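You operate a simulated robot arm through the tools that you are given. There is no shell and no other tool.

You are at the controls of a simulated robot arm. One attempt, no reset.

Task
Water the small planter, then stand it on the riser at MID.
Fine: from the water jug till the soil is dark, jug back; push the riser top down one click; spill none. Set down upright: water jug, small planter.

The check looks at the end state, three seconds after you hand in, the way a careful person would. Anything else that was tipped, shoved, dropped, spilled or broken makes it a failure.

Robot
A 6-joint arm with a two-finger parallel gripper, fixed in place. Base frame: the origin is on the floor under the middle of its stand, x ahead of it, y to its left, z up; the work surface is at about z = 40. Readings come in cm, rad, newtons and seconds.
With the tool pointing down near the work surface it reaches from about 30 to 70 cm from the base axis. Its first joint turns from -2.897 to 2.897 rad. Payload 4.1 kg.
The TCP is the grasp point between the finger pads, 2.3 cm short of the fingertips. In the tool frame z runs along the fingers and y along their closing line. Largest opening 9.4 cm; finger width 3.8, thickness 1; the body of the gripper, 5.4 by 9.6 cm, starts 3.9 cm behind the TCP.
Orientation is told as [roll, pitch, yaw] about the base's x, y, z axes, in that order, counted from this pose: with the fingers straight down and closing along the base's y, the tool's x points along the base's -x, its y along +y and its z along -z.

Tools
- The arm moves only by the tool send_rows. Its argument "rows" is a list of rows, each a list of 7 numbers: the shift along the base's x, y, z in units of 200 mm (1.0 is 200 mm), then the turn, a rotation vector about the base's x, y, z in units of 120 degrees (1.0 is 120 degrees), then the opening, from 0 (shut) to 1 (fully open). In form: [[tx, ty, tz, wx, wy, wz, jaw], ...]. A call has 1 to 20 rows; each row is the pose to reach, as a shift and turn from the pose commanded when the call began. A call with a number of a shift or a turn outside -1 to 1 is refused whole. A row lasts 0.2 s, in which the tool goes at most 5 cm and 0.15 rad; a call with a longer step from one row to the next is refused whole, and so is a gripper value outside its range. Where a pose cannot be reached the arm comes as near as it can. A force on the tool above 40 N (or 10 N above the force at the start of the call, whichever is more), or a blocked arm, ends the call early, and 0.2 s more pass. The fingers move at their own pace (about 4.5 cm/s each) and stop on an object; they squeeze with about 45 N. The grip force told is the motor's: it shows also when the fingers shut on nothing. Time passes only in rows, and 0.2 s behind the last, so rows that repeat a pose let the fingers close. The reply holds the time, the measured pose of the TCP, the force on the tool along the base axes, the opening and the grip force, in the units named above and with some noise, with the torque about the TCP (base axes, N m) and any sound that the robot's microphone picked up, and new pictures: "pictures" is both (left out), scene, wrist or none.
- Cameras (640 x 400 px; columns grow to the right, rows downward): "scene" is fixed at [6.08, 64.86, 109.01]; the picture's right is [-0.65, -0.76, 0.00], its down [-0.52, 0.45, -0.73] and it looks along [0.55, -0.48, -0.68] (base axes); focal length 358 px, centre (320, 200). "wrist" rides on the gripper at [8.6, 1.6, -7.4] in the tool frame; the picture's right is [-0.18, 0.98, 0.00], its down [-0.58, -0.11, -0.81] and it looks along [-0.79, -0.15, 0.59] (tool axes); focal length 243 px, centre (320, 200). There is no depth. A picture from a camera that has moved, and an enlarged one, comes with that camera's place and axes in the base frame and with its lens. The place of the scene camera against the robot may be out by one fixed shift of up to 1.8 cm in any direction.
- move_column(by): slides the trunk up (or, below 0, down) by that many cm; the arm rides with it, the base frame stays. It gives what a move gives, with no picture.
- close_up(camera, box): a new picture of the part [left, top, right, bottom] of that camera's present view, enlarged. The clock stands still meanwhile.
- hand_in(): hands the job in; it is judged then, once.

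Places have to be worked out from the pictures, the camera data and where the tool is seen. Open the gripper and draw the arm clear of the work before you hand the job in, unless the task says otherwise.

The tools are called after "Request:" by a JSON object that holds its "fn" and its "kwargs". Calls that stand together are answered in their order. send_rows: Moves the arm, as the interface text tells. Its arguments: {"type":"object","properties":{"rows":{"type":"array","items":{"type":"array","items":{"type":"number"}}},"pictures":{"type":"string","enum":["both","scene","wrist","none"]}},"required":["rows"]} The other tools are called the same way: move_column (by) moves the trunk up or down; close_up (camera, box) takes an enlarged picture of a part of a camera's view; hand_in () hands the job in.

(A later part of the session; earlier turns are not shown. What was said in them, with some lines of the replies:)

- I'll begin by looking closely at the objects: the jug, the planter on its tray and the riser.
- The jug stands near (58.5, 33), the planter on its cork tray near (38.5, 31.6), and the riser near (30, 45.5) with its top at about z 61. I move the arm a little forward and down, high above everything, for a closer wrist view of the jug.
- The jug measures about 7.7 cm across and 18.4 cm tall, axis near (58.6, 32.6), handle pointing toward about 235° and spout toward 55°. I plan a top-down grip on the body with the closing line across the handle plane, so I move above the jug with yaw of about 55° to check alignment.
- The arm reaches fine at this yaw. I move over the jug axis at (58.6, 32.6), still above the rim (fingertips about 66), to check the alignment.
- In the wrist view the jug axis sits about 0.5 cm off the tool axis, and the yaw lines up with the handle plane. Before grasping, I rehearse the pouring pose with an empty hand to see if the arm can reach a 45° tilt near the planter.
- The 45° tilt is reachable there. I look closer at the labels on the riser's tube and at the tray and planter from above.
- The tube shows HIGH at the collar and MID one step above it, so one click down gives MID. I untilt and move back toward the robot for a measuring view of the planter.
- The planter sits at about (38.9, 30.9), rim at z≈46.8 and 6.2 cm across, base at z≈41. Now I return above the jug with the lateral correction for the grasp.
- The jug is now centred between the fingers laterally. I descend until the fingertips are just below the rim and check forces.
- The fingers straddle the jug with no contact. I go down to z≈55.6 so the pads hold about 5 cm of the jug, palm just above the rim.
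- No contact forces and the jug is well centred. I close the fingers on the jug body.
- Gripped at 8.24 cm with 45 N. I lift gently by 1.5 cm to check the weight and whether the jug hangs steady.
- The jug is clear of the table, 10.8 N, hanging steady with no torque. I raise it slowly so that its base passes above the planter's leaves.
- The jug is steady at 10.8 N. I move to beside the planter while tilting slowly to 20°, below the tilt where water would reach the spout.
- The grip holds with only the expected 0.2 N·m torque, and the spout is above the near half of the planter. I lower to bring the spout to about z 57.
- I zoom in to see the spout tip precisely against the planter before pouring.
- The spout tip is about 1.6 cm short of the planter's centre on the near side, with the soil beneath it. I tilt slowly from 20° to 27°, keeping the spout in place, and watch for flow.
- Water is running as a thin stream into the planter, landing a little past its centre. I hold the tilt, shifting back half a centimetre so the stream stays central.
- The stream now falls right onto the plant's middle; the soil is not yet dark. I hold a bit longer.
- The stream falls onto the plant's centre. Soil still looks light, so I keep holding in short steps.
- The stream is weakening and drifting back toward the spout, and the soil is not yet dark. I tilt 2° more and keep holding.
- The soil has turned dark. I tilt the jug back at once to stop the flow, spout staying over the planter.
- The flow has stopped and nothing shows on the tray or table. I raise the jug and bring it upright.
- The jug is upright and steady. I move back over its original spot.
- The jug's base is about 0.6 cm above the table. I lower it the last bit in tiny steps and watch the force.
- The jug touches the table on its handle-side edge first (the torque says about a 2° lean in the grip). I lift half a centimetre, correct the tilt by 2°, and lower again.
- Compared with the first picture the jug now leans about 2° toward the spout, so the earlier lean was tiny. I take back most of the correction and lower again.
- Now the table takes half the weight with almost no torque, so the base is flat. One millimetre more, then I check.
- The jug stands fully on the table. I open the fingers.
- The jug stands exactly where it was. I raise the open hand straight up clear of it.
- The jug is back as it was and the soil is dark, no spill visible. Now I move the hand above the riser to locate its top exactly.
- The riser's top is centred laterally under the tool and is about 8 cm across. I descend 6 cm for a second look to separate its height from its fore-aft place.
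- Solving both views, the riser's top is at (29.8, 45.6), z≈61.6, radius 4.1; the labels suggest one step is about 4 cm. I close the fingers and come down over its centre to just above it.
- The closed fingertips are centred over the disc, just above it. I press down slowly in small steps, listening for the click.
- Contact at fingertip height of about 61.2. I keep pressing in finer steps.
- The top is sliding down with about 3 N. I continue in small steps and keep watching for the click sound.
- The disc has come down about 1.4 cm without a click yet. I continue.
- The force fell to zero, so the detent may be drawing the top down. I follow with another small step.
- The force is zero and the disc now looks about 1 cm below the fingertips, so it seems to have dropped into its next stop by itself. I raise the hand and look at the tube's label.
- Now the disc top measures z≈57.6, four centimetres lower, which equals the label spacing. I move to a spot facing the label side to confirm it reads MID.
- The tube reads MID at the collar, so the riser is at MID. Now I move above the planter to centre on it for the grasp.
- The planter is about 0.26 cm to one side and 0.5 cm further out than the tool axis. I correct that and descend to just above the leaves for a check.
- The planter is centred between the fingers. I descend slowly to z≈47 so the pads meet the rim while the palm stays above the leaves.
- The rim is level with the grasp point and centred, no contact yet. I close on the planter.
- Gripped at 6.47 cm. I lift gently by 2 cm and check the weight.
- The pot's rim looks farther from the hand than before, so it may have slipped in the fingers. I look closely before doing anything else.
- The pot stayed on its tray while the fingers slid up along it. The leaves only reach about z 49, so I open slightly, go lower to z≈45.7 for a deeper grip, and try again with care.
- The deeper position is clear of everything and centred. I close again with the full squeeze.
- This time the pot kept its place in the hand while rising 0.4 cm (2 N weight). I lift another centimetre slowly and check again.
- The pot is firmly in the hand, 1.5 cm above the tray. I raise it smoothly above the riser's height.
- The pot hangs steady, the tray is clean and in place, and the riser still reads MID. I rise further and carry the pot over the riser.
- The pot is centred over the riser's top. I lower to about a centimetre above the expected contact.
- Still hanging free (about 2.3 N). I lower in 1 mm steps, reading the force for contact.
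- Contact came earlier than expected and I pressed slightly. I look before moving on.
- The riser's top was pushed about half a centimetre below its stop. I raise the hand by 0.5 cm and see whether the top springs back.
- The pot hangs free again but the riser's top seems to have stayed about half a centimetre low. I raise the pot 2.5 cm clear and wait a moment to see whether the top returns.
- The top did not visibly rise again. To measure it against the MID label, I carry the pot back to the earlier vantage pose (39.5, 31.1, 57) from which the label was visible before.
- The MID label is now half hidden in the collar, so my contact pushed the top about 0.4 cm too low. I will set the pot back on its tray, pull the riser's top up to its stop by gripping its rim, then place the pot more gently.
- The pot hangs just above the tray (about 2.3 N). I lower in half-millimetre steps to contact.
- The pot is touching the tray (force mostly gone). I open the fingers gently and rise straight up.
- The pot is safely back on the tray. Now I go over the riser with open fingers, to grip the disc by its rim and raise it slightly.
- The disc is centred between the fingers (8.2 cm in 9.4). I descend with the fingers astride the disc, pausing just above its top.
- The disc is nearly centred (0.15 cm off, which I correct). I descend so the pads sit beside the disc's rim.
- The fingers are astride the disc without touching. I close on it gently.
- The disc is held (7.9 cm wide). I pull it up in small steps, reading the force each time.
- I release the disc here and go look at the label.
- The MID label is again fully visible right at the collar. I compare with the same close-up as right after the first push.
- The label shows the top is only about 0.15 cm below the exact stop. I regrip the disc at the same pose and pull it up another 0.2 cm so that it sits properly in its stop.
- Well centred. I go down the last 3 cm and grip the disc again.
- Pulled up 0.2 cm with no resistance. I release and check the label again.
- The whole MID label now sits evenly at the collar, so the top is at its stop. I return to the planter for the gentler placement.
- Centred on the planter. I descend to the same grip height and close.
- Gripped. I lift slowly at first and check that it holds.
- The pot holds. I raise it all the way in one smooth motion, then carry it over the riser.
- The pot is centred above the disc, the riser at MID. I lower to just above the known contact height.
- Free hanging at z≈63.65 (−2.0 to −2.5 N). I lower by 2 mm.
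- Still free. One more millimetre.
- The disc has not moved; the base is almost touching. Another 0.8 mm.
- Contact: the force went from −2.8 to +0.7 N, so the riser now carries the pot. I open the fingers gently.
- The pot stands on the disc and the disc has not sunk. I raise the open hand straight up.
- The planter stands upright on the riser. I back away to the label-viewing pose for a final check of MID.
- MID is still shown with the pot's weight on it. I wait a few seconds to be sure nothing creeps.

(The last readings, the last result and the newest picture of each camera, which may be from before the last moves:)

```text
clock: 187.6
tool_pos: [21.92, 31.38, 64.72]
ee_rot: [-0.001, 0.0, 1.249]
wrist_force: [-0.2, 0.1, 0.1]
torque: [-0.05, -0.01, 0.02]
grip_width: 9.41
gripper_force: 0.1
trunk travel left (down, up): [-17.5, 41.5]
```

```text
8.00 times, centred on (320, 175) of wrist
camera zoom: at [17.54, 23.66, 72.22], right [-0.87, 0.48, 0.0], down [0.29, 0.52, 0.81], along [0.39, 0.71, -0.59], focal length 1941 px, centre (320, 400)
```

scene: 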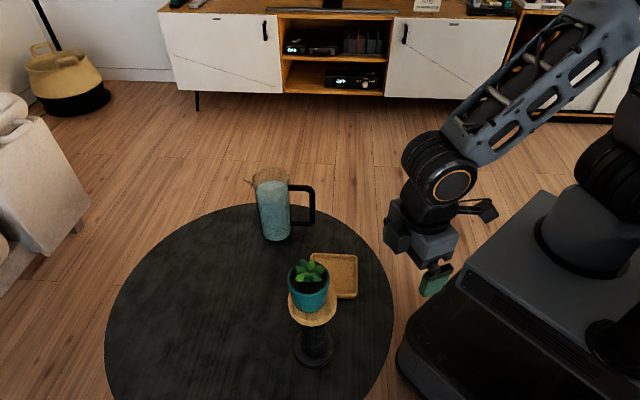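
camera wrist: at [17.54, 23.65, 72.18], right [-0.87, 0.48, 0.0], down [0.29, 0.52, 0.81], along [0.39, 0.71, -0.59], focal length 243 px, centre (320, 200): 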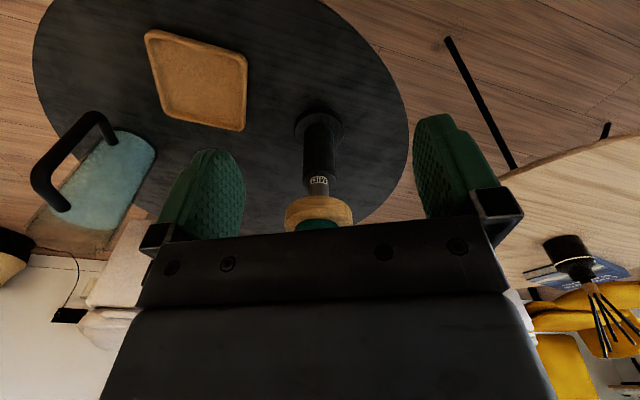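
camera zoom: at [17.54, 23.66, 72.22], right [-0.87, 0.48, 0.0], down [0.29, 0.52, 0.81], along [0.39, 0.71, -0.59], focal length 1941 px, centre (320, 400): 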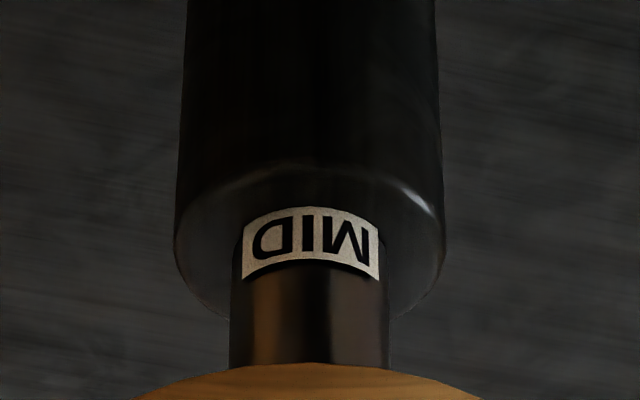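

Steady. I draw the arm up and away from the work, then take one last look.

Request:
{"fn": "send_rows", "kwargs": {"rows": [[0, 0, 0.1, 0, 0, 0, 1], [0, -0.05, 0.25, 0, 0, 0, 1], [0, -0.12, 0.42, 0, 0, 0, 1], [0, -0.2, 0.6, 0, 0, 0, 1], [0, -0.25, 0.78, 0, 0, 0, 1], [0, -0.3, 0.95, 0, 0, 0, 1], [0, -0.3, 0.95, 0, 0, 0, 1]], "pictures": "both"}}

Request:
{"fn": "close_up", "kwargs": {"camera": "scene", "box": [260, 230, 388, 380]}}

Request:
{"fn": "close_up", "kwargs": {"camera": "scene", "box": [230, 150, 390, 250]}}

```text
clock: 189.2
tool_pos: [21.87, 25.47, 83.75]
ee_rot: [0.001, 0.001, 1.249]
wrist_force: [-0.2, 0.1, 0.9]
torque: [0.02, 0.0, -0.02]
grip_width: 9.42
gripper_force: 0.1
trunk travel left (down, up): [-17.5, 41.5]
camera wrist: at [17.57, 17.75, 91.15], right [-0.87, 0.48, 0.0], down [0.29, 0.52, 0.81], along [0.39, 0.71, -0.59], focal length 243 px, centre (320, 200)
```

scene: 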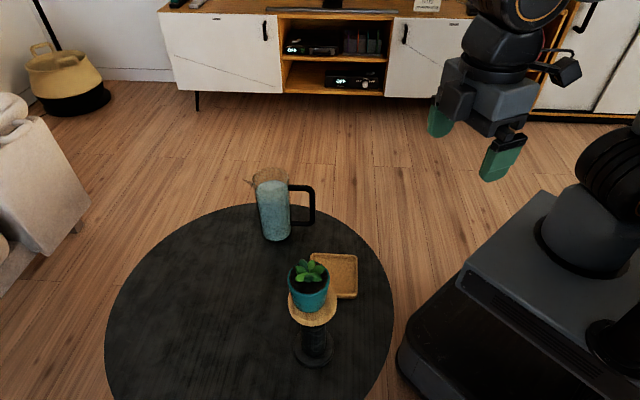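
wrist: 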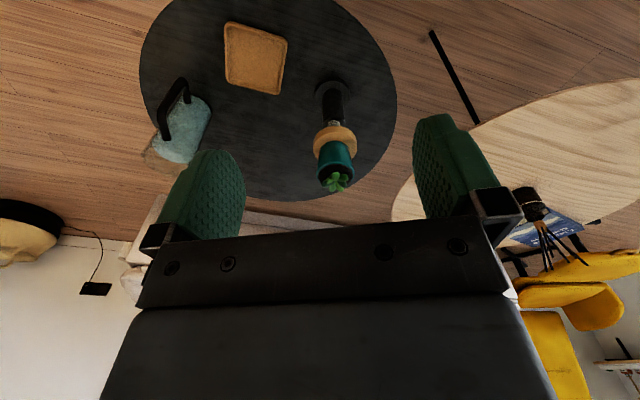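

```text
2.67 times, centred on (324, 305) of scene
camera zoom: at [6.08, 64.86, 109.01], right [-0.65, -0.76, 0.0], down [-0.52, 0.45, -0.73], along [0.55, -0.48, -0.68], focal length 955 px, centre (309, -80)
```

zoom: 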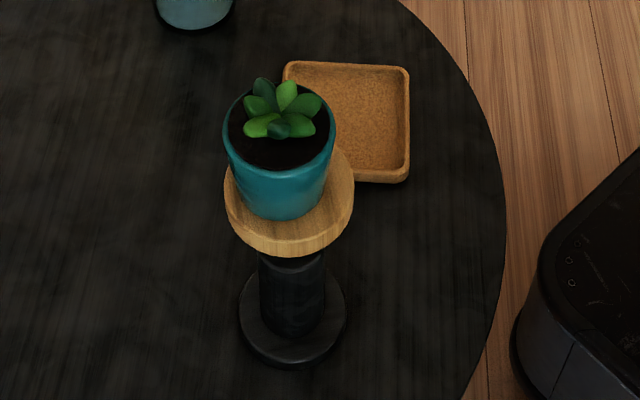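

```text
4.00 times, centred on (310, 200) of scene
camera zoom: at [6.08, 64.86, 109.01], right [-0.65, -0.76, 0.0], down [-0.52, 0.45, -0.73], along [0.55, -0.48, -0.68], focal length 1433 px, centre (360, 200)
```

zoom: 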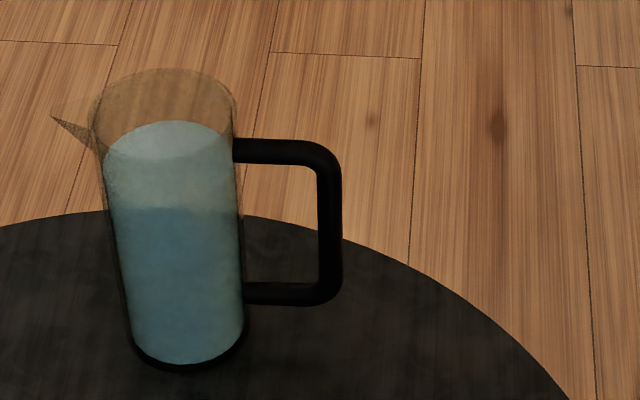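

Request:
{"fn": "close_up", "kwargs": {"camera": "wrist", "box": [305, 70, 365, 200]}}

Request:
{"fn": "close_up", "kwargs": {"camera": "wrist", "box": [315, 100, 355, 140]}}

```text
3.08 times, centred on (335, 135) of wrist
camera zoom: at [17.57, 17.75, 91.15], right [-0.87, 0.48, 0.0], down [0.29, 0.52, 0.81], along [0.39, 0.71, -0.59], focal length 746 px, centre (274, 400)
```

zoom: 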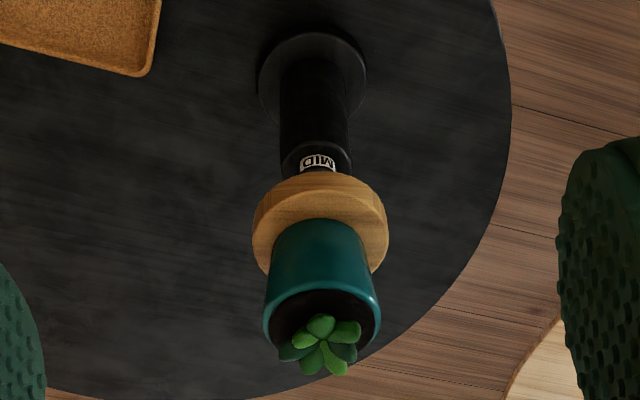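

```text
10.00 times, centred on (335, 120) of wrist
camera zoom: at [17.57, 17.75, 91.15], right [-0.87, 0.48, 0.0], down [0.29, 0.52, 0.81], along [0.39, 0.71, -0.59], focal length 2426 px, centre (170, 1000)
```

zoom: 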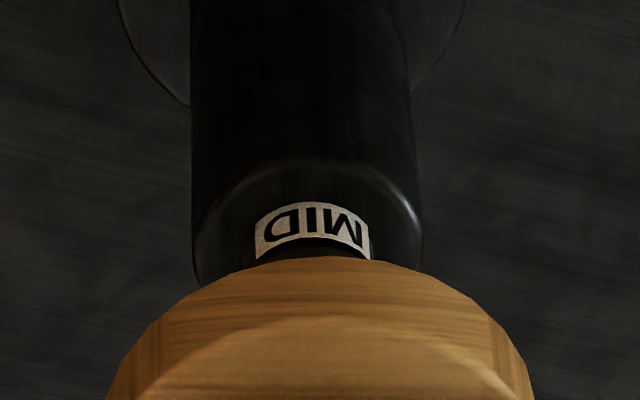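

The planter has dark soil and stands upright and centred on the riser at MID. The jug is upright on its original spot, the tray is in place, and no spill shows in the pictures. The gripper is open and the arm is clear, so I hand in the job.

Request:
{"fn": "hand_in", "kwargs": {}}

```text
The job is handed in.
```

I handed in the job: the planter is watered and stands upright on the riser, which reads MID. I don't have the check's verdict yet.

- **Watering:** I poured from the jug until the soil turned dark. No spill shows on the tray or the table in the pictures.
- **Jug:** It is back upright where it started, with its handle pointing the same way.
- **Riser:** One push took the top down from HIGH to MID, though the microphone never reported a click. On my first try at setting the planter down, I pressed the top about 0.4 cm below MID. I put the planter back on its tray, pulled the top back up by its rim and set the planter down more gently.
- **Final position:** With the planter on it, the top sits within about 0.15 cm of the stop and the whole MID label shows. It held there for several seconds before I handed in. Gripping the rim may also have shifted the riser sideways by about 0.2 cm.
- **Tray:** It stayed where it was. The planter slipped in the fingers on my first lift but never left the tray.
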